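You operate a simulated robot arm through the tools that you are given. There is no shell and no other tool.

You run a simulated robot arm. Do the job below in one go: nothing can be reset, and whatever is moved stays where it is left.

TASK
Mark skis 62 and 65 out and lock the open bay.
Fine: both sliders at OUT, bar down, then the bolt shot; the other sliders and the skis stay.

Only the result counts: the job must be done as asked and must still hold three seconds after the hand-in. Knocking over, shifting, dropping, spilling or breaking anything else fails it.

THE ROBOT
A 7-joint arm with a fingered hand, fixed in place. Base frame: the origin is at the foot of the arm, x ahead of it, y to its left, z up. Readings come in cm, rad, newtons and seconds.
With the tool pointing down near the work surface it reaches from about 10 to 38 cm from the base axis. Its first joint turns from -2.007 to 2.007 rad. Payload 5 kg.
The tool frame sits at the grasp point between the pads (the TCP): z along the fingers, y along the line on which they close. The tips reach 3.2 cm beyond it. Largest opening 16 cm; the body of the gripper starts 8.9 cm behind the TCP. The gripper is a hand of 4 fingers: y runs from the thumb to the fingers, the wrist lies at [0, 0, -26.7] in the tool frame, and closing takes about 1.5 s.
Orientation is told as [roll, pitch, yaw] about the base's x, y, z axes, in that order, counted from this pose: with the fingers straight down and closing along the base's y, the tool's x points along the base's -x, its y along +y and its z along -z.

THE INTERFACE
- The arm moves only by the tool drive_tool. Its argument "increments" is text: rows parted by semicolons, each of 6 numbers parted by spaces: the shift along the tool's x, y, z in cm, then the turn, a rotation vector about the tool's x, y, z in degrees. In form: tx ty tz wx wy wz; .... A call has 1 to 20 rows; each row is the pose to reach, as a shift and turn from the pose commanded when the call began, along the tool's axes at that moment. "hand" is the finger opening in cm, from 0 to 16, set as the call begins (left out, the last holds). Rows are played at 5 a second. More than 5 cm and 0.15 rad between two rows, or a gripper value outside its range, and nothing of the call is played. A pose out of reach is approached as far as the arm can. The call stops where the force on the tool passes 40 N (or 10 N more than at its start, if that is more) or the arm is blocked; 0.2 s more then pass. Each finger travels about 4.5 cm/s and halts on what it meets, pressing with about 31 N; the grip force reading is that of the motor and also rises with nothing between the fingers. The clock runs only during rows and for 0.2 s after the last one: add rows that repeat a pose to give the fingers time. It gives the time, the measured TCP pose, the force on the tool (base axes), the opening and the grip force at its end, in the units of the frame above (readings bear some noise), with the torque about the TCP (base axes, N m) and any sound that the robot's microphone picked up, and new pictures: "views" is both (left out), scene, wrist or none.
- Cameras (640 x 400 px; columns grow to the right, rows downward): "scene" is fixed at [21.85, -65.16, 173.26]; the picture's right is [-0.40, -0.91, 0.00], its down [-0.76, 0.33, -0.56] and it looks along [0.51, -0.23, -0.83] (base axes); focal length 214 px, centre (320, 200). "wrist" rides on the gripper at [8, -0.4, -11.4] in the tool frame; the picture's right is [0.05, 1.00, 0.00], its down [-0.82, 0.04, -0.58] and it looks along [-0.58, 0.03, 0.82] (tool axes); focal length 265 px, centre (320, 200). There is no depth. A picture from a camera that has moved, and an enlarged one, comes with that camera's place and axes in the base frame and with its lens.
- lift_body(by): slides the trunk up (or, below 0, down) by that many cm; the arm rides with it, the base frame stays. It gives what a move gives, with no picture.
- set_fingers(finger1, finger2, finger3, thumb_bend): sets how far each is bent, from 0 (flat) to 100 (curled in); at 30 the hand is open as for a grip, at 70 the pads meet at the TCP. One left out holds its place. A second passes; each finger stops where it meets its share of the squeeze, and holds until it gets a number again. A gripper value or a shape takes the hand back. It gives what a move gives, with no picture; readings hold the bend of each and the force on the fingers (four entries, about 0 where the hand has none), thumb and palm.
- set_grasp(shape): the hand has 4 fingers and takes this shape, open, in about a second: jaw (thumb against the fingers, like two jaws); tri (thumb and two fingers); tip (a fingertip pinch); poke (one finger out to press); point (the index stretched); flat (the hand flat); cup (the hand cupped); fist (a fist). The gripper value then closes the fingers along that shape, each until it touches; the sizes above hold for jaw. It gives what a move gives, with no picture.
- inspect(camera, box): a new picture of the part [left, top, right, bottom] of that camera's present view, enlarged. The clock stands still meanwhile.
- hand_in(): hands the job in; it is judged then, once.

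Nothing tells you positions but the pictures and the camera data. Unless the task says otherwise, let go and move clear before handing in.

The tools are called after ">>>" as a command line: name --argument value ..., lists and objects as JSON in quotes. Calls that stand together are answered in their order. drive_tool: Moves the arm, as the interface text tells. Its arguments: {"type":"object","properties":{"increments":{"type":"string"},"hand":{"type":"number"},"views":{"type":"string","enum":["both","scene","wrist","none"]}},"required":["increments"]} The other tools are called the same way: lift_body (by) slides the trunk up or down; set_grasp (shape) gives the hand a shape; set_fingers (finger1, finger2, finger3, thumb_bend) moves the fingers one by one; inspect (camera, box) takes an enlarged picture of a part of a camera's view; hand_in () hands the job in.

At the start:

```text
clock: 0.0
position: [22.74, 44.32, 143.28]
tcp_rot: [0.001, -0.001, 0.0]
ft_force: [0.9, -0.6, 0.1]
ft_torque: [0.0, 0.01, -0.01]
width: 15.98
gripper_force: 0.1
shape: jaw
bend: [30.0, 30.0, 30.0, 30.0]
finger forces: [0.1, 0.0, 0.1, 0.0, 0.0, 0.0]
trunk travel left (down, up): [-75.0, 24.0]
```

scene: 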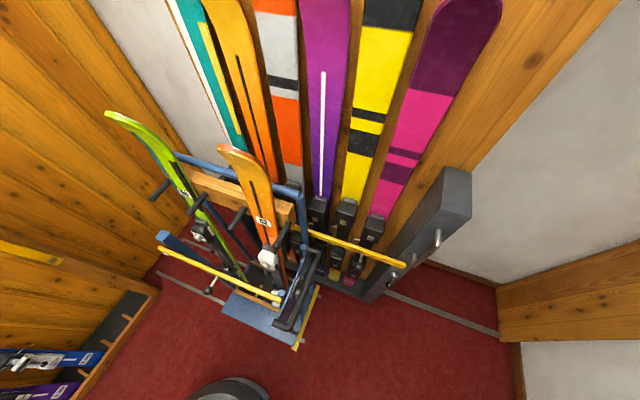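
wrist: 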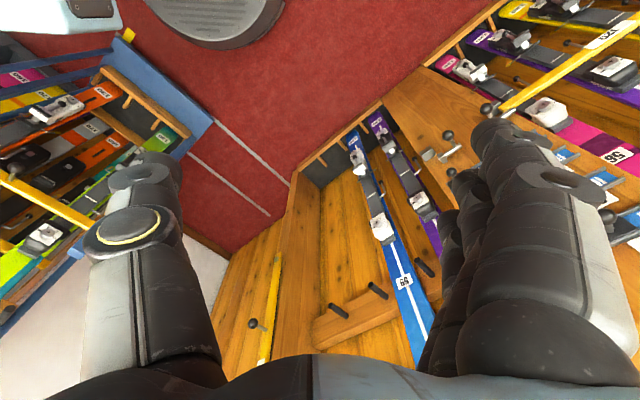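

I see a ski room with several racks: a scene-camera view of a rack with skis and yellow bars, and a wrist view with more bays. I'll look closer at both pictures before moving anything.

>>> inspect --camera "scene" --box '[100, 100, 340, 350]'

>>> inspect --camera "scene" --box '[280, 150, 500, 310]'

>>> inspect --camera "scene" --box '[0, 230, 240, 400]'

>>> inspect --camera "wrist" --box '[220, 80, 460, 380]'

>>> inspect --camera "wrist" --box '[420, 0, 640, 240]'

>>> inspect --camera "wrist" --box '[0, 0, 220, 300]'

```text
1.60 times, centred on (220, 225) of scene
camera zoom: at [21.85, -65.16, 173.26], right [-0.4, -0.91, 0.0], down [-0.76, 0.33, -0.56], along [0.51, -0.23, -0.83], focal length 343 px, centre (480, 160)
```

zoom: 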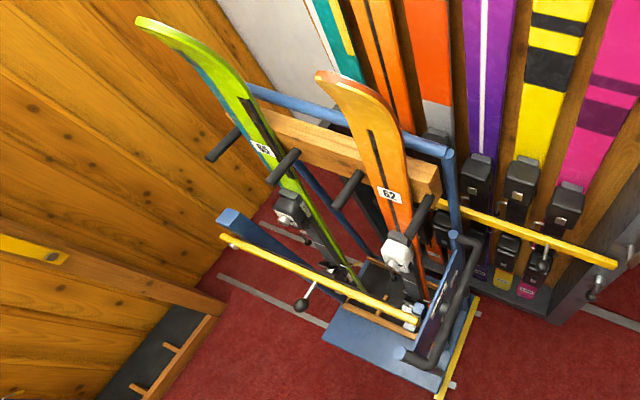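

```text
2.50 times, centred on (390, 230) of scene
camera zoom: at [21.85, -65.16, 173.26], right [-0.4, -0.91, 0.0], down [-0.76, 0.33, -0.56], along [0.51, -0.23, -0.83], focal length 536 px, centre (145, 125)
```

zoom: 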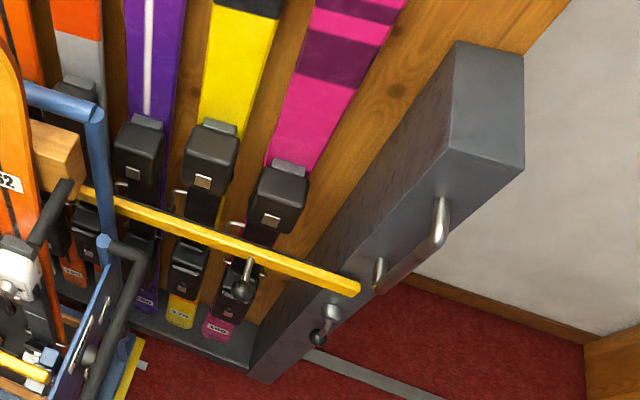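

```text
2.35 times, centred on (120, 315) of scene
camera zoom: at [21.85, -65.16, 173.26], right [-0.4, -0.91, 0.0], down [-0.76, 0.33, -0.56], along [0.51, -0.23, -0.83], focal length 505 px, centre (791, -71)
```

zoom: 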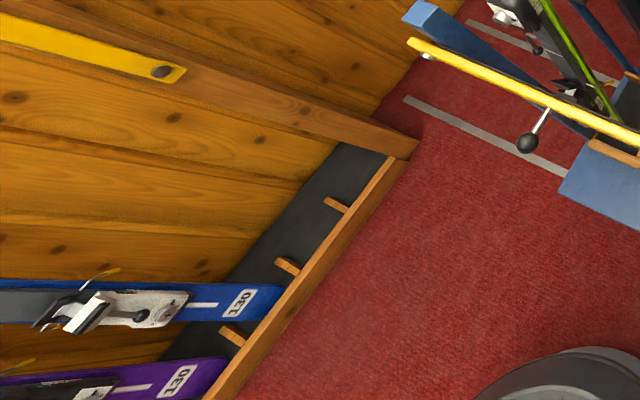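

```text
1.33 times, centred on (340, 230) of wrist
camera zoom: at [14.8, 44.0, 154.65], right [-0.05, 1.0, 0.0], down [0.82, 0.04, 0.58], along [0.58, 0.03, -0.82], focal length 354 px, centre (293, 160)
```

zoom: 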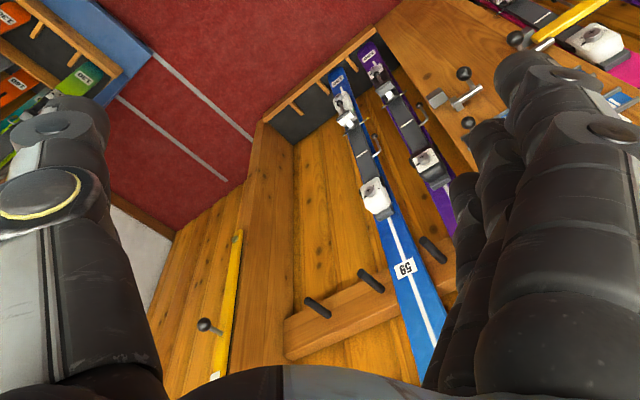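

```text
1.67 times, centred on (530, 120) of wrist
camera zoom: at [14.8, 44.0, 154.65], right [-0.05, 1.0, 0.0], down [0.82, 0.04, 0.58], along [0.58, 0.03, -0.82], focal length 442 px, centre (-30, 333)
```

zoom: 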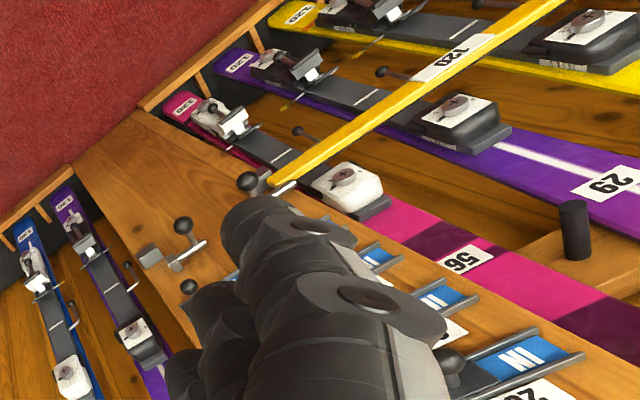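

```text
1.33 times, centred on (110, 150) of wrist
camera zoom: at [14.8, 44.0, 154.65], right [-0.05, 1.0, 0.0], down [0.82, 0.04, 0.58], along [0.58, 0.03, -0.82], focal length 354 px, centre (600, 267)
```

zoom: 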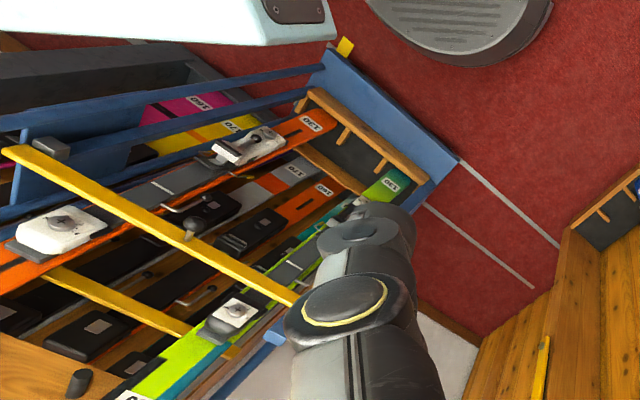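

The skis' wall runs obliquely to my front left, about 100 cm from the base; 62 and 65 are on the blue cart, and the front bay with the raised yellow bar looks like the open one, with blue IN sliders on the divider. I'll turn the hand toward that wall for a better look.

>>> drive_tool --increments "0 0 0 0 0 -7.5; 0 0 0 0 0 -15; 0 0 0 0 0 -22.5; 0 0 0 0 0 -30; 0 0 0 0 0 -37.5; 0 0 0 0 0 -45"

```text
clock: 1.4
position: [22.87, 44.3, 143.22]
tcp_rot: [0.002, -0.001, 0.789]
ft_force: [-0.8, 0.0, 0.2]
ft_torque: [0.0, -0.05, -0.03]
width: 16.03
gripper_force: 0.0
shape: jaw
bend: [30.0, 30.0, 30.0, 30.0]
finger forces: [0.0, 0.0, 0.0, 0.1, 0.0, 0.0]
trunk travel left (down, up): [-75.0, 24.0]
camera wrist: at [17.46, 38.41, 154.62], right [-0.74, 0.67, 0.0], down [0.55, 0.61, 0.58], along [0.39, 0.43, -0.82], focal length 265 px, centre (320, 200)
```

scene: 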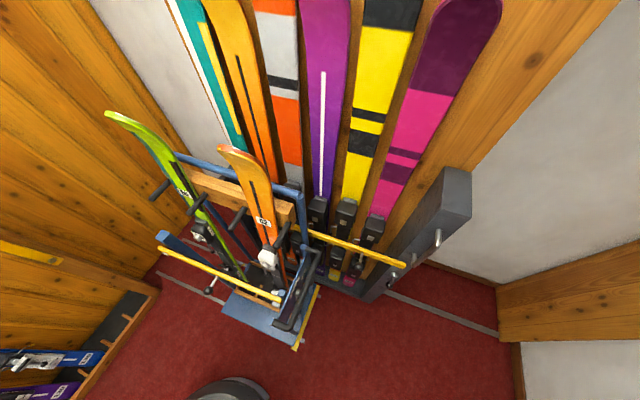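
wrist: 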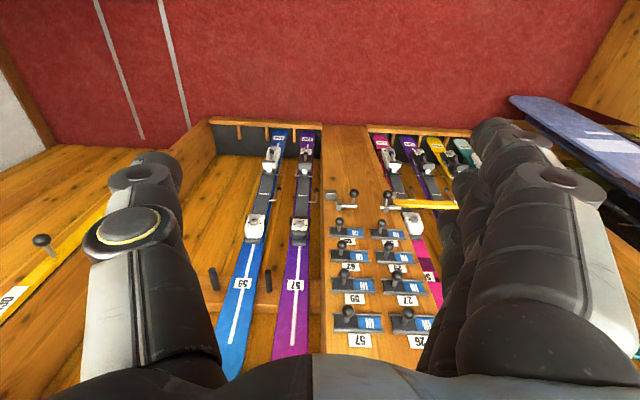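

Now I can see the divider with two columns of sliders, and the bay to its left with 59 and 57 in it. I'll zoom in on the sliders, the bolt area and the raised bar.

>>> inspect --camera "wrist" --box '[310, 170, 450, 360]'

>>> inspect --camera "wrist" --box '[310, 170, 420, 240]'

>>> inspect --camera "wrist" --box '[-60, 140, 200, 340]'

>>> inspect --camera "wrist" --box '[380, 130, 520, 230]'

```text
2.11 times, centred on (380, 265) of wrist
camera zoom: at [17.46, 38.41, 154.62], right [-0.74, 0.67, 0.0], down [0.55, 0.61, 0.58], along [0.39, 0.43, -0.82], focal length 559 px, centre (194, 63)
```

zoom: 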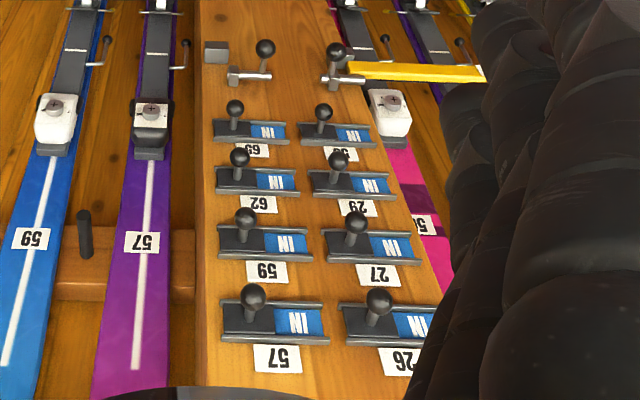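

```text
5.71 times, centred on (365, 205) of wrist
camera zoom: at [17.46, 38.41, 154.62], right [-0.74, 0.67, 0.0], down [0.55, 0.61, 0.58], along [0.39, 0.43, -0.82], focal length 1517 px, centre (63, 171)
```

zoom: 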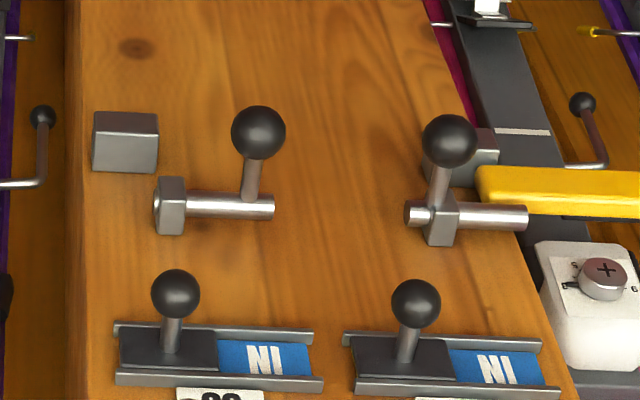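

```text
refused: -60 is not a number from 0 to 640
```

```text
4.00 times, centred on (450, 180) of wrist
camera zoom: at [17.46, 38.41, 154.62], right [-0.74, 0.67, 0.0], down [0.55, 0.61, 0.58], along [0.39, 0.43, -0.82], focal length 1062 px, centre (-200, 280)
```

zoom: 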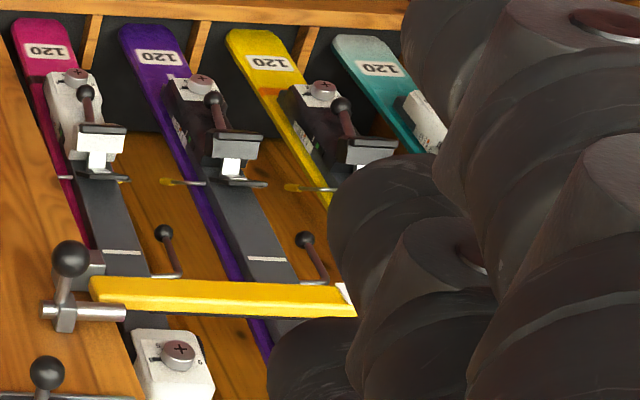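

The columns read 65, 62, 59, 57 on the open bay's side, from the bottom up, and all show IN; each slider's knob sits at the bay side and slides left toward OUT. The bolt sits above the catch block at about z 80. Next I'll move sideways to see the raised bar.

>>> drive_tool --increments "0 -4.5 0 0 -6 0; 0 -9 0 0 -12 0; 0 -13.5 0 0 -18 0; 0 -18 0 0 -24 0; 0 -22.5 0 0 -30 0; 0 -27 0 0 -36 0; 0 -31.5 0 0 -40 0; 0 -36 0 0 -40 0"

```text
clock: 3.2
position: [48.35, 19.07, 143.41]
tcp_rot: [-0.001, -0.696, 0.787]
ft_force: [0.8, -0.5, -1.3]
ft_torque: [0.0, 0.03, 0.02]
width: 15.96
gripper_force: 0.0
shape: jaw
bend: [30.0, 30.0, 30.0, 30.0]
finger forces: [0.0, 0.0, 0.1, 0.0, 0.0, 0.0]
trunk travel left (down, up): [-75.0, 24.0]
camera wrist: at [39.21, 9.36, 146.86], right [-0.73, 0.68, -0.03], down [0.15, 0.21, 0.97], along [0.66, 0.7, -0.26], focal length 265 px, centre (320, 200)
```

scene: 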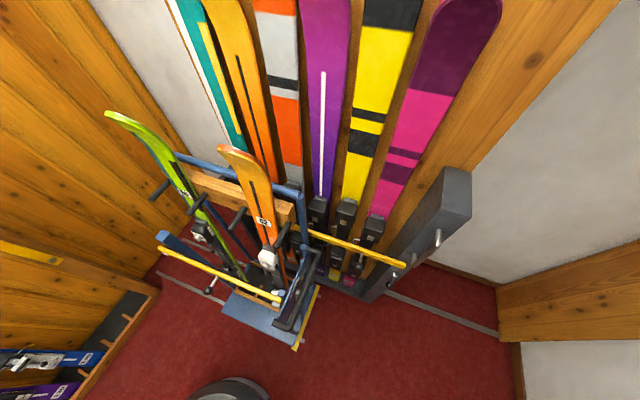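
wrist: 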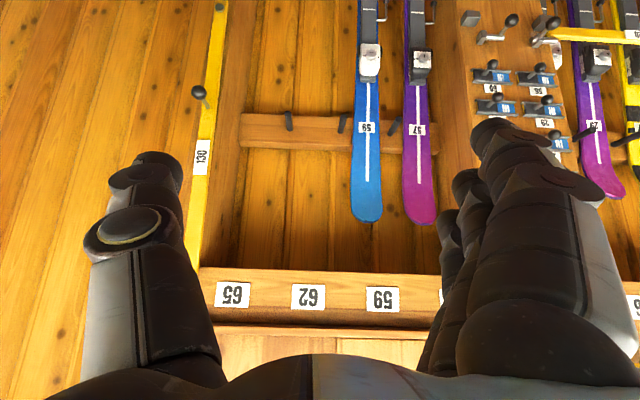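

I can see the whole open bay: its bar stands upright at the right post, pivot near z 79, with a ball handle at about z 110. I'll now point the hand at the wall in front of the slider columns and test the reach.

>>> drive_tool --increments "-1.69 4.2 1.42 0 -5 0; -3.37 8.4 2.83 0 -10 0; -5.06 12.6 4.25 0 -15 0; -6.74 16.8 5.66 0 -20 0; -8.43 21 7.08 0 -25 0; -10.1 25.2 8.5 0 -30 0; -11.8 29.4 9.9 0 -35 0; -13.5 33.6 11.3 0 -40 0; -15.2 37.8 12.7 0 -45 0; -16.85 42 14.15 0 -50 0; -16.85 42 14.15 0 -50 0"

```text
clock: 5.1
position: [37.64, 54.98, 153.98]
tcp_rot: [1.508, -1.414, -0.73]
ft_force: [0.1, 0.6, -0.2]
ft_torque: [0.0, -0.02, -0.05]
width: 15.96
gripper_force: 0.0
shape: jaw
bend: [30.0, 30.0, 30.0, 30.0]
finger forces: [0.1, 0.0, 0.0, 0.0, 0.0, 0.0]
out of reach, approached as far as the arm can: row 2, 3, 4, 5, 6
trunk travel left (down, up): [-75.0, 24.0]
stopped in row 9: the arm was blocked; the commanded pose is now the measured one
camera wrist: at [28.91, 47.58, 146.06], right [-0.7, 0.71, 0.1], down [-0.35, -0.46, 0.82], along [0.63, 0.54, 0.57], focal length 265 px, centre (320, 200)
```

scene: 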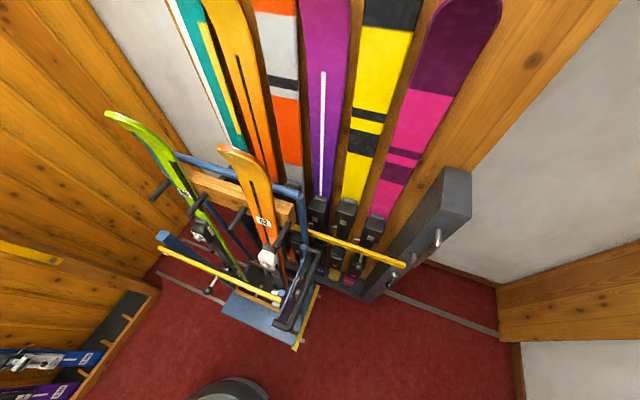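
wrist: 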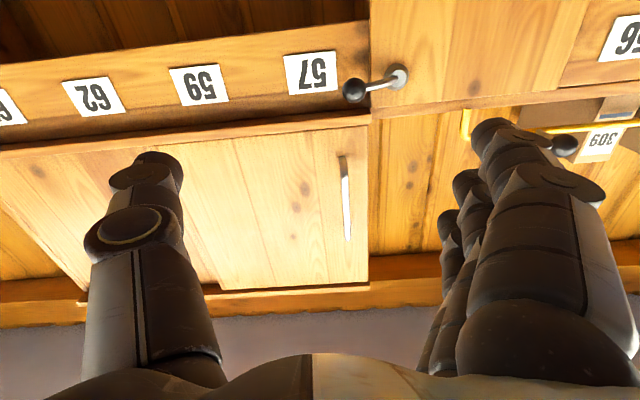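

The arm was blocked on the way at this height, so the shoulder is likely too high or too low for it; the hand now points at the wall with nothing near it. I'll lower the trunk so the hand comes level with the sliders.

>>> lift_body --by -25

>>> inspect --camera "wrist" --box '[0, 0, 640, 400]'

```text
clock: 7.7
position: [37.63, 54.86, 128.82]
tcp_rot: [1.504, -1.417, -0.723]
ft_force: [1.3, 0.2, -0.7]
ft_torque: [0.0, 0.0, 0.04]
width: 16.0
gripper_force: 0.0
shape: jaw
bend: [30.0, 30.0, 30.0, 30.0]
finger forces: [0.0, 0.0, 0.0, 0.0, 0.0, 0.0]
trunk travel left (down, up): [-50.0, 49.0]
```

```text
1.00 times, centred on (320, 200) of wrist (not enlarged: the box is as wide or as high as the picture)
camera zoom: at [28.83, 47.49, 121.04], right [-0.7, 0.71, 0.1], down [-0.34, -0.46, 0.82], along [0.62, 0.54, 0.57], focal length 265 px, centre (320, 200)
```

zoom: 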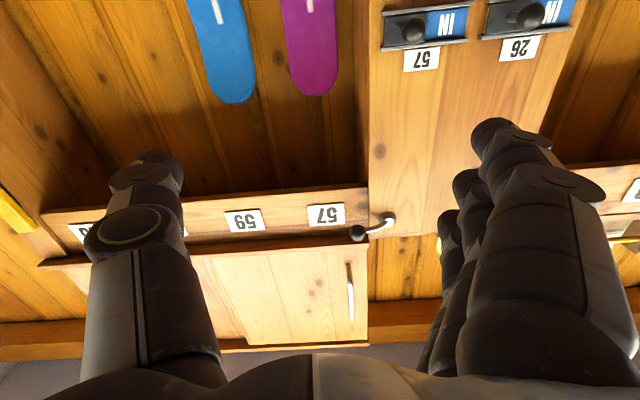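

Lowering works and the hand points straight at the wall with a slight roll. I'll lower more, to about z 107, then level the roll and move sideways in front of slider 62.

>>> lift_body --by -22

>>> drive_tool --increments "0 2.5 0 0 0 -2.2; 0 5 0 0 0 -4.3; 0 7.5 0 0 0 -6.4; 0 10 0 0 0 -8.6; 0 10 0 0 0 -8.6"

```text
clock: 10.0
position: [37.55, 54.97, 106.91]
tcp_rot: [1.496, -1.418, -0.715]
ft_force: [0.2, -0.1, -0.4]
ft_torque: [0.0, -0.02, -0.03]
width: 16.01
gripper_force: 0.1
shape: jaw
bend: [30.0, 30.0, 30.0, 30.0]
finger forces: [0.0, 0.1, 0.1, 0.0, 0.0, 0.1]
trunk travel left (down, up): [-28.0, 71.0]
```

```text
clock: 11.4
position: [31.79, 60.46, 111.59]
tcp_rot: [2.197, -1.528, -1.433]
ft_force: [0.0, -0.1, -0.4]
ft_torque: [-0.02, 0.05, 0.01]
width: 15.99
gripper_force: 0.0
shape: jaw
bend: [30.0, 30.0, 30.0, 30.0]
finger forces: [0.1, 0.0, 0.0, 0.0, 0.0, 0.1]
trunk travel left (down, up): [-28.0, 71.0]
stopped in row 5: the arm was blocked; the commanded pose is now the measured one
camera wrist: at [23.81, 52.75, 103.1], right [-0.69, 0.72, -0.02], down [-0.44, -0.4, 0.8], along [0.57, 0.56, 0.6], focal length 265 px, centre (320, 200)
```

scene: 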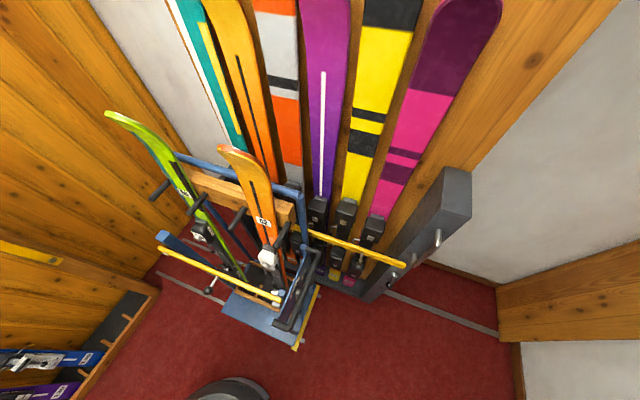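
wrist: 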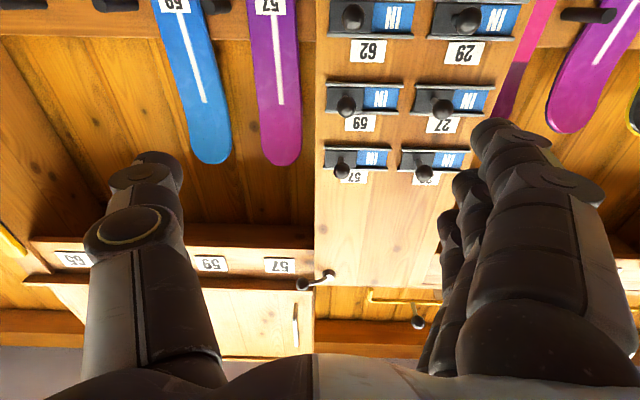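

The hand is now in front of the slider columns but the arm drifted upward as if a joint limit was near. I'll test reaching further out toward the panel and then lower, staying well clear of the knobs.

>>> drive_tool --increments "0 0 3 0 0 0; 0 0 6 0 0 0; 0 0 9 0 0 0; 0 0 11 0 0 0; 2 0 11 0 0 0; 4 0 11 0 0 0; 6 0 11 0 0 0; 6 0 11 0 0 0"

```text
clock: 13.2
position: [39.23, 68.67, 104.99]
tcp_rot: [2.132, -1.538, -1.362]
ft_force: [-0.3, 1.2, -0.4]
ft_torque: [0.03, -0.03, -0.01]
width: 16.01
gripper_force: 0.1
shape: jaw
bend: [30.0, 30.0, 30.0, 30.0]
finger forces: [0.0, 0.0, 0.0, 0.0, 0.0, 0.0]
trunk travel left (down, up): [-28.0, 71.0]
camera wrist: at [31.28, 60.81, 96.65], right [-0.69, 0.72, -0.02], down [-0.44, -0.4, 0.81], along [0.57, 0.57, 0.59], focal length 265 px, centre (320, 200)
```

scene: 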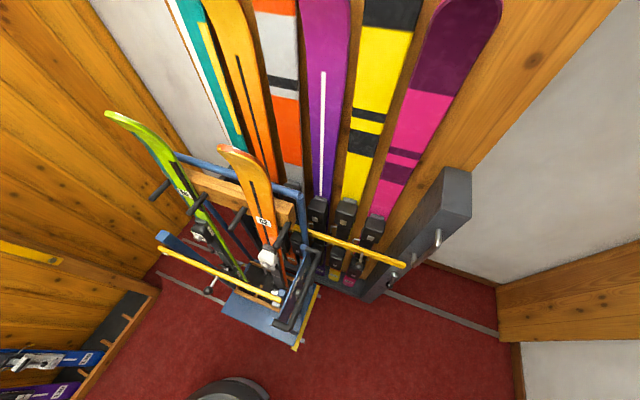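
wrist: 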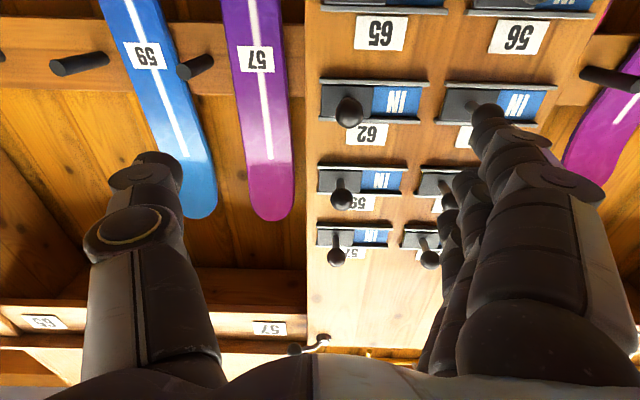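

The reach further out is fine, and stereo puts slider 62's knob near 89 cm along the wall normal, z 104.2, about 2.4 cm to the left of my grasp line. I'll align to it and narrow the hand before going in.

>>> drive_tool --increments "0.4 1.2 0 0 0 0; 0.8 2.4 0 0 0 0; 0.8 2.4 0 0 0 0; 0.8 2.4 0 0 0 0; 0.8 2.4 0 0 0 0; 0.8 2.4 0 0 0 0; 0.8 2.4 0 0 0 0" --hand 6 --views "wrist"

```text
clock: 14.8
position: [37.58, 70.46, 104.25]
tcp_rot: [2.132, -1.537, -1.366]
ft_force: [0.0, 0.2, -0.7]
ft_torque: [0.0, 0.02, -0.04]
width: 6.07
gripper_force: 0.1
shape: jaw
bend: [73.0, 73.0, 73.0, 70.0]
finger forces: [0.0, 0.0, 0.0, 0.1, 0.0, 0.1]
trunk travel left (down, up): [-28.0, 71.0]
camera wrist: at [29.66, 62.59, 95.99], right [-0.69, 0.72, -0.02], down [-0.44, -0.4, 0.81], along [0.57, 0.57, 0.59], focal length 265 px, centre (320, 200)
```

wrist: 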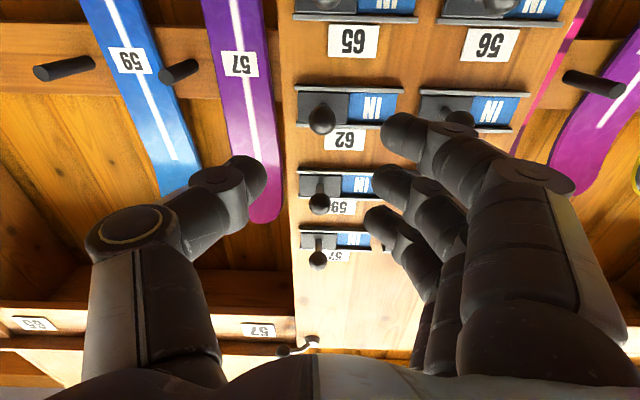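

Closed like this, the finger knuckles would come near slider 29's knob when I push, so a single stretched finger pushing from the right side is safer. I'll take the poke shape here, clear of the panel, and look at it.

>>> set_grasp --shape "poke"

>>> inspect --camera "wrist" --box '[0, 0, 640, 400]'

```text
clock: 15.7
position: [37.55, 70.46, 104.2]
tcp_rot: [2.135, -1.538, -1.365]
ft_force: [-0.2, -0.3, -0.2]
ft_torque: [-0.03, 0.0, -0.01]
width: 0.0
gripper_force: 0.0
shape: poke
bend: [100.0, 100.0, 100.0, 47.0]
finger forces: [0.0, 0.0, 0.0, 0.0, 0.0, 0.1]
trunk travel left (down, up): [-28.0, 71.0]
```

```text
1.00 times, centred on (320, 200) of wrist (not enlarged: the box is as wide or as high as the picture)
camera zoom: at [29.67, 62.59, 95.98], right [-0.69, 0.72, -0.02], down [-0.44, -0.4, 0.81], along [0.57, 0.57, 0.59], focal length 265 px, centre (320, 200)
```

zoom: 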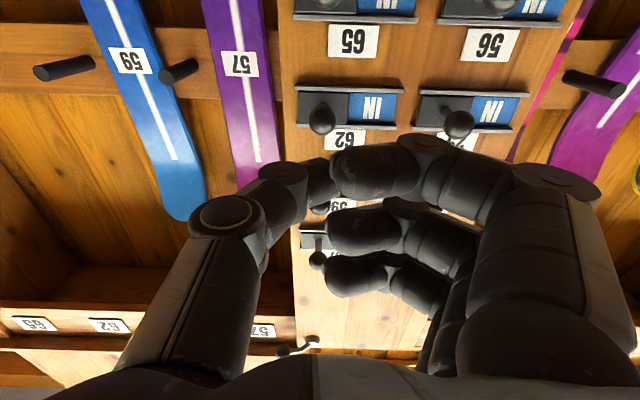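

Poke here curls the fingers against the thumb, which leaves no clear pushing tip. I'll try the point shape with the index stretched.

>>> set_grasp --shape "point"

>>> inspect --camera "wrist" --box '[0, 0, 640, 400]'

```text
clock: 16.6
position: [37.54, 70.48, 104.36]
tcp_rot: [2.132, -1.536, -1.364]
ft_force: [-0.5, 0.3, -0.9]
ft_torque: [0.01, 0.0, 0.01]
width: 15.23
gripper_force: 0.1
shape: point
bend: [30.0, 100.0, 100.0, 54.0]
finger forces: [0.1, 0.1, 0.1, 0.0, 0.0, 0.1]
trunk travel left (down, up): [-28.0, 71.0]
```

```text
1.00 times, centred on (320, 200) of wrist (not enlarged: the box is as wide or as high as the picture)
camera zoom: at [29.67, 62.59, 95.98], right [-0.69, 0.72, -0.02], down [-0.44, -0.4, 0.81], along [0.57, 0.57, 0.59], focal length 265 px, centre (320, 200)
```

zoom: 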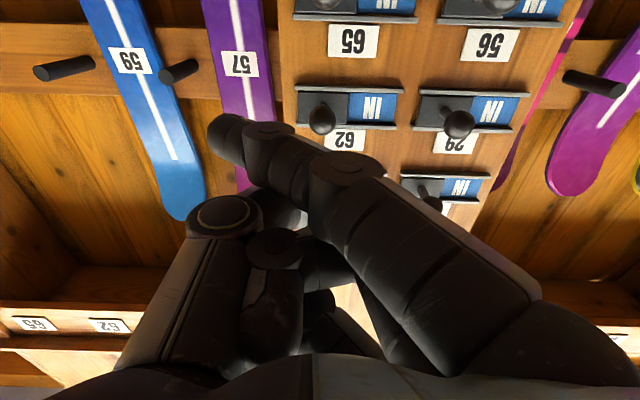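

The pointed index leans across the palm, so it's not good for pushing left either. I'll go back to the open jaw, stand to the right of slider 62's knob over the bay, and push the knob left with the outer side of the straight fingers, keeping the hand away from the right column.

>>> set_grasp --shape "jaw"

>>> drive_tool --increments "0 -4.25 0 0 0 0; 0 -8.5 0 0 0 0; 0 -12.75 0 0 0 0; 0 -12.75 3.5 0 0 0; 0 -12.75 7 0 0 0; 0 -12.75 8 0 0 0" --hand 16 --views "wrist"

```text
clock: 17.5
position: [37.53, 70.46, 104.26]
tcp_rot: [2.132, -1.537, -1.364]
ft_force: [0.7, -0.4, 0.1]
ft_torque: [0.03, 0.0, -0.02]
width: 16.01
gripper_force: 0.0
shape: jaw
bend: [30.0, 30.0, 30.0, 30.0]
finger forces: [0.0, 0.1, 0.0, 0.1, 0.1, 0.1]
trunk travel left (down, up): [-28.0, 71.0]
```

```text
clock: 18.9
position: [52.39, 66.83, 104.15]
tcp_rot: [2.128, -1.539, -1.361]
ft_force: [0.4, -0.2, -0.7]
ft_torque: [0.04, -0.03, -0.02]
width: 16.0
gripper_force: 0.2
shape: jaw
bend: [30.0, 30.0, 30.0, 30.0]
finger forces: [0.0, 0.0, 0.1, 0.0, 0.1, 0.0]
trunk travel left (down, up): [-28.0, 71.0]
camera wrist: at [44.52, 58.93, 95.85], right [-0.69, 0.72, -0.02], down [-0.44, -0.4, 0.81], along [0.57, 0.57, 0.59], focal length 265 px, centre (320, 200)
```

wrist: 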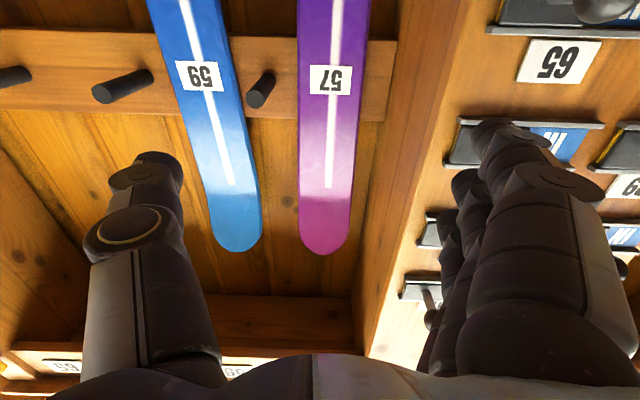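

The fingers are now to the right of slider 62's knob, at its height, about 2 cm short of contact. I'll go in to knob depth and push slowly left, watching the force.

>>> drive_tool --increments "0 0 1.4 0 0 0; 0 0 2.7 0 0 0; 0 1 2.7 0 0 0; 0 2 2.7 0 0 0; 0 3 2.7 0 0 0; 0 4 2.7 0 0 0" --views "wrist"

```text
clock: 20.3
position: [51.32, 71.6, 104.24]
tcp_rot: [2.137, -1.539, -1.368]
ft_force: [-0.3, -0.2, 0.0]
ft_torque: [0.0, 0.01, -0.03]
width: 15.98
gripper_force: 0.0
shape: jaw
bend: [30.0, 30.0, 30.0, 30.0]
finger forces: [0.1, 0.1, 0.1, 0.1, 0.1, 0.0]
trunk travel left (down, up): [-28.0, 71.0]
camera wrist: at [43.5, 63.76, 95.91], right [-0.7, 0.72, -0.02], down [-0.44, -0.4, 0.81], along [0.57, 0.57, 0.59], focal length 265 px, centre (320, 200)
```

wrist: 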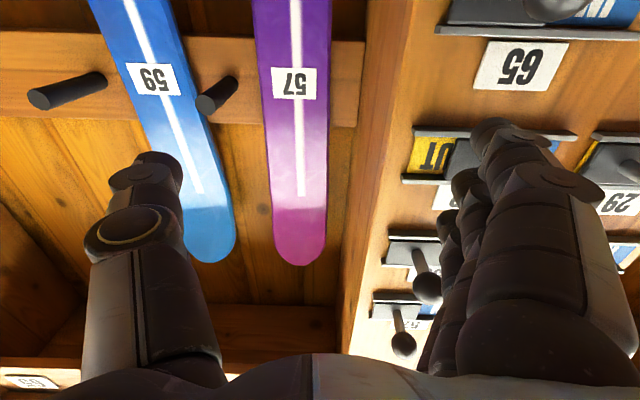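

Slider 62 is moving: yellow OUT is appearing on its right side. I'll keep pushing in small steps until its stop.

>>> drive_tool --increments "0 0.6 0 0 0 0; 0 1.2 0 0 0 0; 0 1.8 0 0 0 0; 0 2.2 0 0 0 0; 0 2.2 0 0 0 0" --views "wrist"

```text
clock: 21.5
position: [49.83, 73.28, 104.38]
tcp_rot: [2.129, -1.54, -1.361]
ft_force: [1.2, -1.0, 1.0]
ft_torque: [0.04, 0.05, -0.02]
width: 15.99
gripper_force: 0.0
shape: jaw
bend: [30.0, 31.0, 30.0, 30.0]
finger forces: [0.0, 0.9, 0.0, 0.0, 0.0, 0.0]
trunk travel left (down, up): [-28.0, 71.0]
camera wrist: at [41.97, 65.32, 95.99], right [-0.69, 0.72, -0.02], down [-0.44, -0.4, 0.81], along [0.57, 0.57, 0.59], focal length 265 px, centre (320, 200)
```

wrist: 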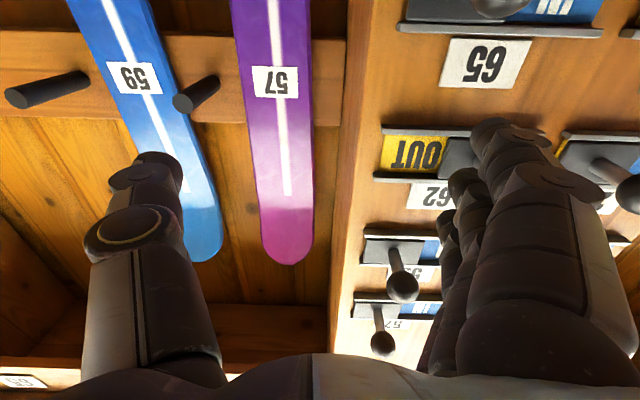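

OUT on 62 is nearly fully uncovered. I'll push a little more to make sure it's against its stop.

>>> drive_tool --increments "0 0.3 0 0 0 0; 0 0.6 0 0 0 0; 0 0.9 0 0 0 0; 0 0.9 0 0 0 0" --views "wrist"

```text
clock: 22.5
position: [49.39, 73.89, 104.19]
tcp_rot: [2.13, -1.54, -1.359]
ft_force: [1.0, -1.8, 0.2]
ft_torque: [-0.01, -0.02, -0.01]
width: 16.01
gripper_force: 0.0
shape: jaw
bend: [30.0, 31.0, 30.0, 30.0]
finger forces: [0.0, 1.5, 0.0, 0.0, 0.1, 0.0]
trunk travel left (down, up): [-28.0, 71.0]
camera wrist: at [41.41, 65.98, 96.01], right [-0.69, 0.72, -0.02], down [-0.44, -0.4, 0.81], along [0.57, 0.57, 0.59], focal length 265 px, centre (320, 200)
```

wrist: 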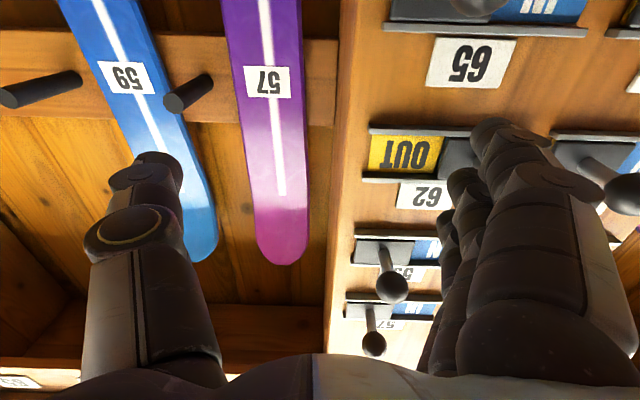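

It is still moving slightly with about 2 N. I'll push a bit further.

>>> drive_tool --increments "0 0.3 0 0 0 0; 0 0.6 0 0 0 0; 0 0.9 0 0 0 0; 0 0.9 0 0 0 0" --views "wrist"

```text
clock: 23.5
position: [48.8, 74.32, 104.29]
tcp_rot: [2.125, -1.537, -1.36]
ft_force: [3.8, -7.5, 0.8]
ft_torque: [0.05, 0.01, 0.05]
width: 15.96
gripper_force: 0.0
shape: jaw
bend: [30.0, 35.0, 30.0, 30.0]
finger forces: [0.0, 8.2, 0.1, 0.1, 0.0, 0.0]
trunk travel left (down, up): [-28.0, 71.0]
camera wrist: at [40.79, 66.55, 96.03], right [-0.69, 0.72, -0.02], down [-0.44, -0.4, 0.81], along [0.57, 0.57, 0.59], focal length 265 px, centre (320, 200)
```

wrist: 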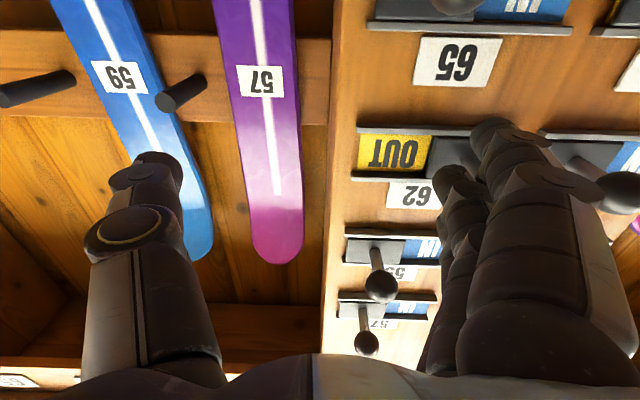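

Force has risen to 8 N with the slider no longer moving, so 62 is at its OUT stop. I'll back away to the right and out, then check both sliders.

>>> drive_tool --increments "0 -2 0 0 0 0; 0 -4 0 0 0 0; 0 -6 0 0 0 0; 0 -8 0 0 0 0; 0 -8 -3 0 0 0; 0 -8 -5 0 0 0" --views "wrist"

>>> lift_body --by -9.7

>>> inspect --camera "wrist" --box '[0, 0, 640, 400]'

```text
clock: 24.9
position: [50.59, 65.25, 104.01]
tcp_rot: [2.148, -1.537, -1.379]
ft_force: [-0.5, 0.1, -0.2]
ft_torque: [0.0, -0.05, -0.04]
width: 16.01
gripper_force: 0.1
shape: jaw
bend: [30.0, 30.0, 30.0, 30.0]
finger forces: [0.1, 0.0, 0.0, 0.0, 0.0, 0.0]
trunk travel left (down, up): [-28.0, 71.0]
camera wrist: at [42.81, 57.37, 95.73], right [-0.69, 0.72, -0.02], down [-0.44, -0.4, 0.81], along [0.57, 0.57, 0.59], focal length 265 px, centre (320, 200)
```

wrist: 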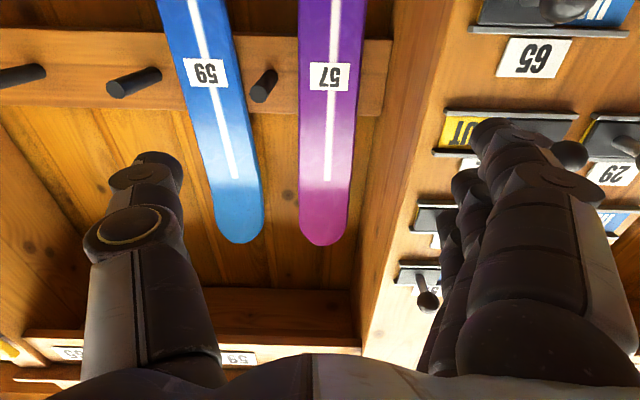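

```text
clock: 26.2
position: [50.7, 65.32, 94.31]
tcp_rot: [2.136, -1.538, -1.367]
ft_force: [-0.2, 0.0, 0.3]
ft_torque: [-0.01, -0.01, -0.01]
width: 16.02
gripper_force: 0.1
shape: jaw
bend: [30.0, 30.0, 30.0, 30.0]
finger forces: [0.1, 0.0, 0.0, 0.1, 0.0, 0.1]
trunk travel left (down, up): [-18.3, 80.7]
```

```text
1.00 times, centred on (320, 200) of wrist (not enlarged: the box is as wide or as high as the picture)
camera zoom: at [42.83, 57.41, 86.01], right [-0.69, 0.72, -0.02], down [-0.44, -0.4, 0.81], along [0.57, 0.57, 0.59], focal length 265 px, centre (320, 200)
```

zoom: 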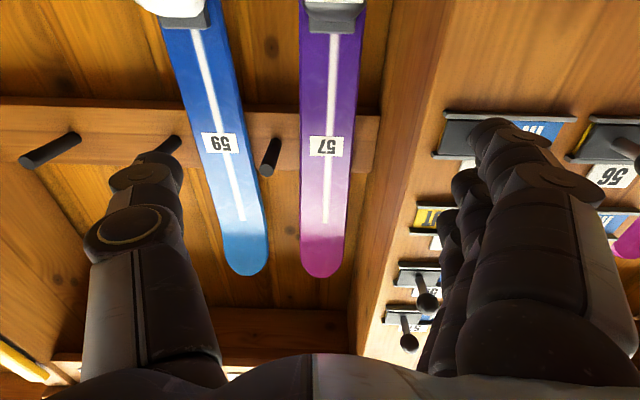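

62 shows OUT, and the hand is now at slider 65's height in the same position relative to its knob. I'll repeat the same push on 65.

>>> drive_tool --increments "0 0 2.5 0 0 0; 0 0 5 0 0 0; 0 1 5 0 0 0; 0 2 5 0 0 0; 0 3 5 0 0 0; 0 4 5 0 0 0; 0 4.7 5 0 0 0; 0 5.4 5 0 0 0; 0 6 5 0 0 0; 0 6 5 0 0 0" --views "wrist"

```text
clock: 28.4
position: [50.15, 73.06, 94.62]
tcp_rot: [2.137, -1.537, -1.369]
ft_force: [1.1, -0.4, 0.1]
ft_torque: [-0.03, -0.02, -0.08]
width: 15.99
gripper_force: 0.0
shape: jaw
bend: [30.0, 31.0, 30.0, 30.0]
finger forces: [0.0, 0.5, 0.0, 0.1, 0.0, 0.0]
trunk travel left (down, up): [-18.3, 80.7]
camera wrist: at [42.15, 65.18, 86.27], right [-0.69, 0.72, -0.02], down [-0.44, -0.4, 0.81], along [0.57, 0.57, 0.59], focal length 265 px, centre (320, 200)
```

wrist: 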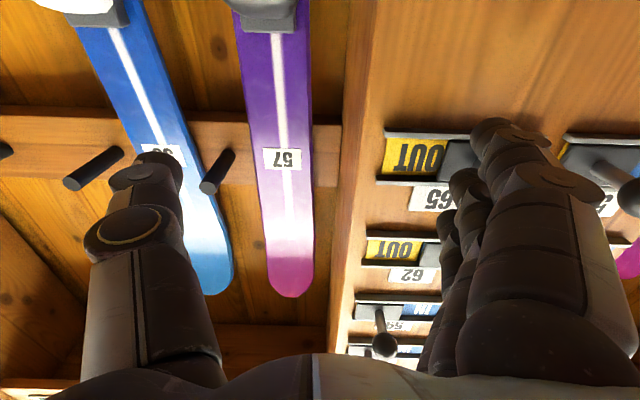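

Slider 65 is almost fully at OUT, and 62 stays at OUT above it. A bit more push to its stop.

>>> drive_tool --increments "0 0.4 0 0 0 0; 0 0.8 0 0 0 0; 0 1.2 0 0 0 0; 0 1.5 0 0 0 0; 0 1.8 0 0 0 0; 0 1.8 0 0 0 0" --views "wrist"

```text
clock: 29.9
position: [49.08, 74.31, 94.44]
tcp_rot: [2.12, -1.539, -1.354]
ft_force: [2.8, -4.8, -1.6]
ft_torque: [-0.07, -0.06, 0.04]
width: 15.98
gripper_force: 0.1
shape: jaw
bend: [30.0, 34.0, 30.0, 30.0]
finger forces: [0.0, 5.9, 0.0, 0.1, 0.0, 0.0]
trunk travel left (down, up): [-18.3, 80.7]
camera wrist: at [41.07, 66.43, 86.23], right [-0.69, 0.72, -0.02], down [-0.44, -0.4, 0.81], along [0.57, 0.57, 0.59], focal length 265 px, centre (320, 200)
```

wrist: 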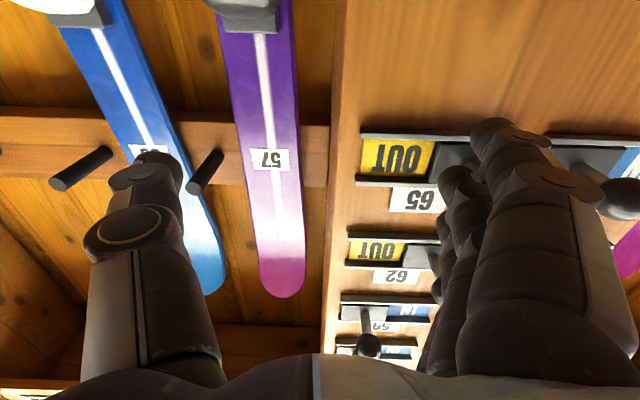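

Both sliders are at OUT at their stops. I'll back away to the right and out, then move across toward the raised bar to measure it.

>>> drive_tool --increments "0 -3 0 0 0 0; 0 -6 0 0 0 0; 0 -8 -3 0 0 0; 0 -9 -7 0 0 0; 0 -12 -10 0 0 0; 0 -16.5 -10 0 0 0; 0 -21 -10 0 0 0; 0 -25.5 -10 0 0 0; 0 -30 -10 0 0 0; 0 -34 -10 0 0 0; 0 -38 -10 0 0 0; 0 -42 -10 0 0 0" --views "wrist"

```text
clock: 32.5
position: [70.8, 37.09, 93.46]
tcp_rot: [2.127, -1.538, -1.357]
ft_force: [0.1, 0.2, 0.2]
ft_torque: [0.0, 0.02, -0.13]
width: 16.01
gripper_force: 0.1
shape: jaw
bend: [30.0, 30.0, 30.0, 30.0]
finger forces: [0.0, 0.0, 0.0, 0.0, 0.0, 0.1]
trunk travel left (down, up): [-18.3, 80.7]
camera wrist: at [62.92, 29.2, 85.12], right [-0.69, 0.72, -0.02], down [-0.44, -0.4, 0.81], along [0.57, 0.57, 0.59], focal length 265 px, centre (320, 200)
```

wrist: 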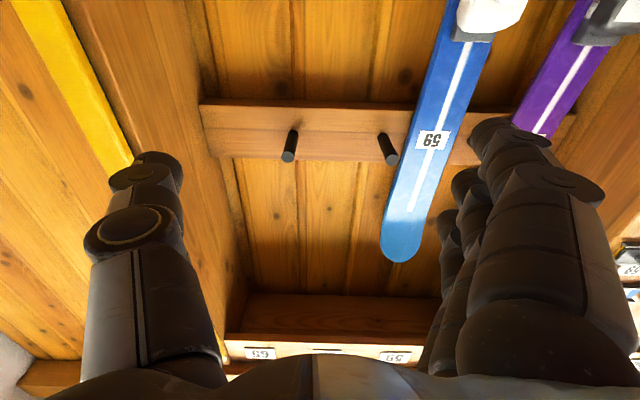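

The bar stands at about 46 cm to the right of my center line. I'll move further right, staying well in front of it, to see its handle.

>>> drive_tool --increments "0 -4 0 0 0 0; 0 -8 0 0 0 0; 0 -12 0 0 0 0; 0 -15 -2 0 0 0; 0 -15 -4 0 0 0" --views "wrist"

```text
clock: 33.6
position: [78.45, 23.73, 92.9]
tcp_rot: [2.136, -1.536, -1.368]
ft_force: [0.1, -0.3, -0.3]
ft_torque: [0.03, -0.01, 0.03]
width: 16.0
gripper_force: 0.1
shape: jaw
bend: [30.0, 30.0, 30.0, 30.0]
finger forces: [0.0, 0.0, 0.0, 0.0, 0.0, 0.0]
trunk travel left (down, up): [-18.3, 80.7]
camera wrist: at [70.56, 15.87, 84.59], right [-0.69, 0.72, -0.02], down [-0.44, -0.4, 0.81], along [0.57, 0.57, 0.59], focal length 265 px, centre (320, 200)
```

wrist: 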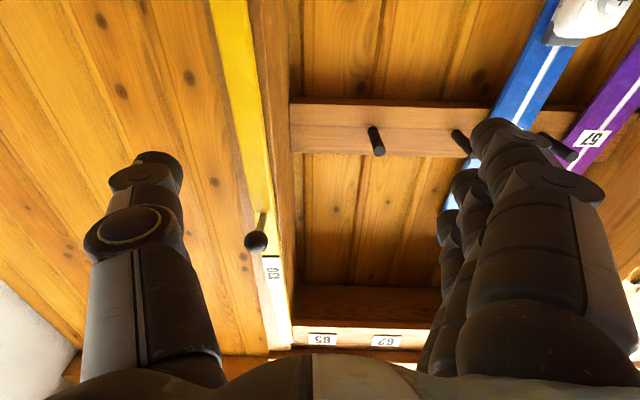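

The bar's ball handle is about n 85.5, 47 cm right of center, z 109.4, and it should swing on a 30 cm arc to about 17 cm right of center, z 79. I'll roll the hand 45° so the thumb sits on the pushing side and the fingers on the catching side for the whole arc, then rise to handle height.

>>> drive_tool --increments "0 0 1 0 0 -7.5; 0 0 2 0 0 -15; 0 0 3 0 0 -22.5; 0 0 4 0 0 -30; 0 0 4 0 0 -37.5; 0 0 4 0 0 -45; 0 0 4 0 0 -45" --views "wrist"

```text
clock: 35.2
position: [81.31, 26.52, 92.7]
tcp_rot: [-1.595, -0.812, 2.359]
ft_force: [-0.2, -0.6, 0.1]
ft_torque: [-0.02, -0.01, 0.03]
width: 16.0
gripper_force: 0.0
shape: jaw
bend: [30.0, 30.0, 30.0, 30.0]
finger forces: [0.0, 0.1, 0.0, 0.0, 0.1, 0.0]
trunk travel left (down, up): [-18.3, 80.7]
camera wrist: at [77.3, 14.45, 86.97], right [-0.47, 0.5, -0.72], down [-0.83, 0.02, 0.55], along [0.29, 0.86, 0.41], focal length 265 px, centre (320, 200)
```

wrist: 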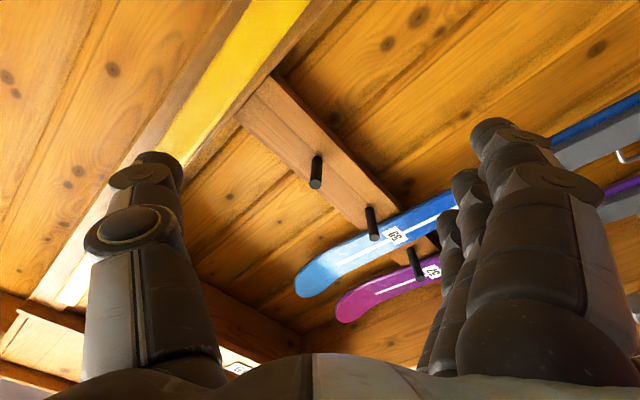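

The roll worked. Now I'll rise to handle height in front of the ball, still about 6 cm short of it, narrowing the hand.

>>> drive_tool --increments "-1.27 -3.48 0 0 0 0; -2.54 -6.96 0 0 0 0; -3.8 -10.4 0 0 0 0; -5.1 -13.9 0 0 0 0; -6.36 -17.4 0 0 0 0; -6.36 -17.4 0 0 0 0; -6.36 -17.4 0 0 0 0" --hand 9 --views "wrist"

```text
clock: 36.9
position: [86.95, 20.05, 109.44]
tcp_rot: [-1.596, -0.812, 2.358]
ft_force: [0.5, -0.1, -0.4]
ft_torque: [-0.01, 0.0, -0.01]
width: 9.08
gripper_force: 0.1
shape: jaw
bend: [72.0, 72.0, 72.0, 70.0]
finger forces: [0.1, 0.0, 0.0, 0.0, 0.0, 0.0]
trunk travel left (down, up): [-18.3, 80.7]
camera wrist: at [82.84, 8.14, 103.59], right [-0.47, 0.5, -0.72], down [-0.83, 0.02, 0.55], along [0.29, 0.86, 0.41], focal length 265 px, centre (320, 200)
```

wrist: 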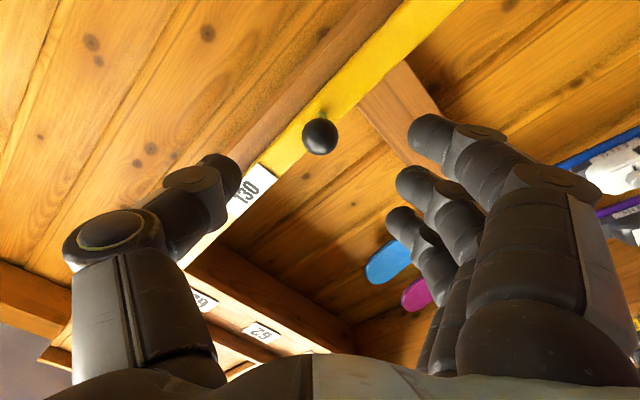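

The ball handle is straight ahead of the grasp point, about 9 cm away. I'll advance so it sits between thumb and fingers.

>>> drive_tool --increments "-0.36 -0.06 3 0 0 0; -0.36 -0.06 6 0 0 0; -0.36 -0.06 8.3 0 0 0; -0.36 -0.06 8.3 0 0 0" --views "wrist"

```text
clock: 37.9
position: [92.84, 26.05, 109.67]
tcp_rot: [-1.594, -0.815, 2.355]
ft_force: [-1.3, 0.7, -0.2]
ft_torque: [0.0, 0.0, 0.0]
width: 9.04
gripper_force: 0.0
shape: jaw
bend: [72.0, 72.0, 72.0, 70.0]
finger forces: [0.0, 0.0, 0.0, 0.1, 0.1, 0.1]
trunk travel left (down, up): [-18.3, 80.7]
camera wrist: at [88.79, 14.21, 103.93], right [-0.47, 0.5, -0.72], down [-0.83, 0.02, 0.55], along [0.29, 0.86, 0.41], focal length 265 px, centre (320, 200)
```

wrist: 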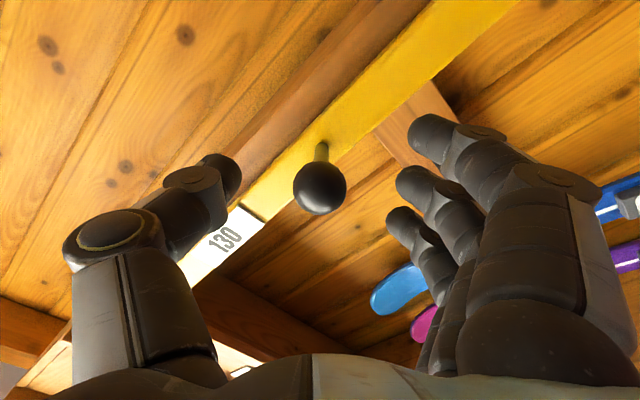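

The ball handle is centered between the thumb and the middle finger. I'll close on it.

>>> drive_tool --increments "0 0 0.4 0 0 0; 0 0 0.4 0 0 0; 0 0 0.4 0 0 0; 0 0 0.4 0 0 0; 0 0 0.4 0 0 0; 0 0 0.4 0 0 0; 0 0 0.4 0 0 0" --hand 2.4 --views "wrist"

```text
clock: 39.5
position: [93.09, 26.5, 110.13]
tcp_rot: [-1.6, -0.811, 2.359]
ft_force: [6.9, 1.7, 9.0]
ft_torque: [-0.01, -0.04, 0.09]
width: 0.85
gripper_force: 30.4
shape: jaw
bend: [69.0, 72.0, 69.0, 70.0]
finger forces: [0.1, 12.9, 0.0, 0.0, 23.7, 0.1]
trunk travel left (down, up): [-18.3, 80.7]
camera wrist: at [89.08, 14.52, 104.18], right [-0.47, 0.51, -0.72], down [-0.83, 0.02, 0.55], along [0.29, 0.86, 0.41], focal length 265 px, centre (320, 200)
```

wrist: 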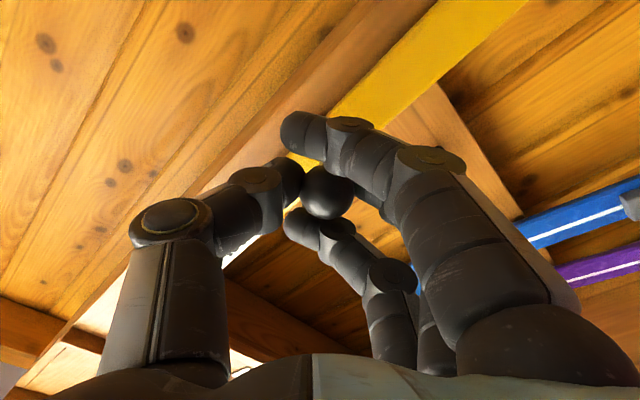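

The ball is caged: thumb on one side, middle finger on the other, index and ring around it. I'll start the swing along the 30 cm arc, first 15°, and check the force.

>>> drive_tool --increments "-0.38 0.43 0 0 0 0; -1.22 1.45 0 0 0 0; -2.01 2.49 0 0 0 0; -2.75 3.58 0 0 0 0; -3.45 4.69 0 0 0 0; -4.1 5.83 0 0 0 0" --views "wrist"

```text
clock: 40.9
position: [88.12, 31.65, 108.75]
tcp_rot: [-1.595, -0.814, 2.358]
ft_force: [0.4, 2.4, 5.9]
ft_torque: [-0.13, -0.11, 0.1]
width: 0.78
gripper_force: 31.3
shape: jaw
bend: [69.0, 72.0, 69.0, 71.0]
finger forces: [0.0, 13.9, 0.5, 0.0, 18.6, 0.1]
trunk travel left (down, up): [-18.3, 80.7]
camera wrist: at [84.12, 19.72, 102.95], right [-0.47, 0.5, -0.72], down [-0.83, 0.02, 0.55], along [0.29, 0.86, 0.41], focal length 265 px, centre (320, 200)
```

wrist: 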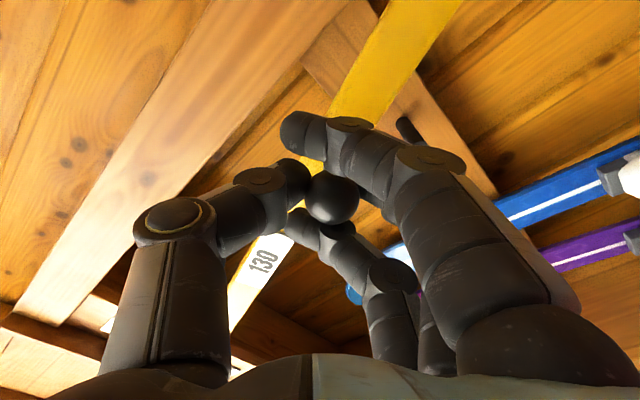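

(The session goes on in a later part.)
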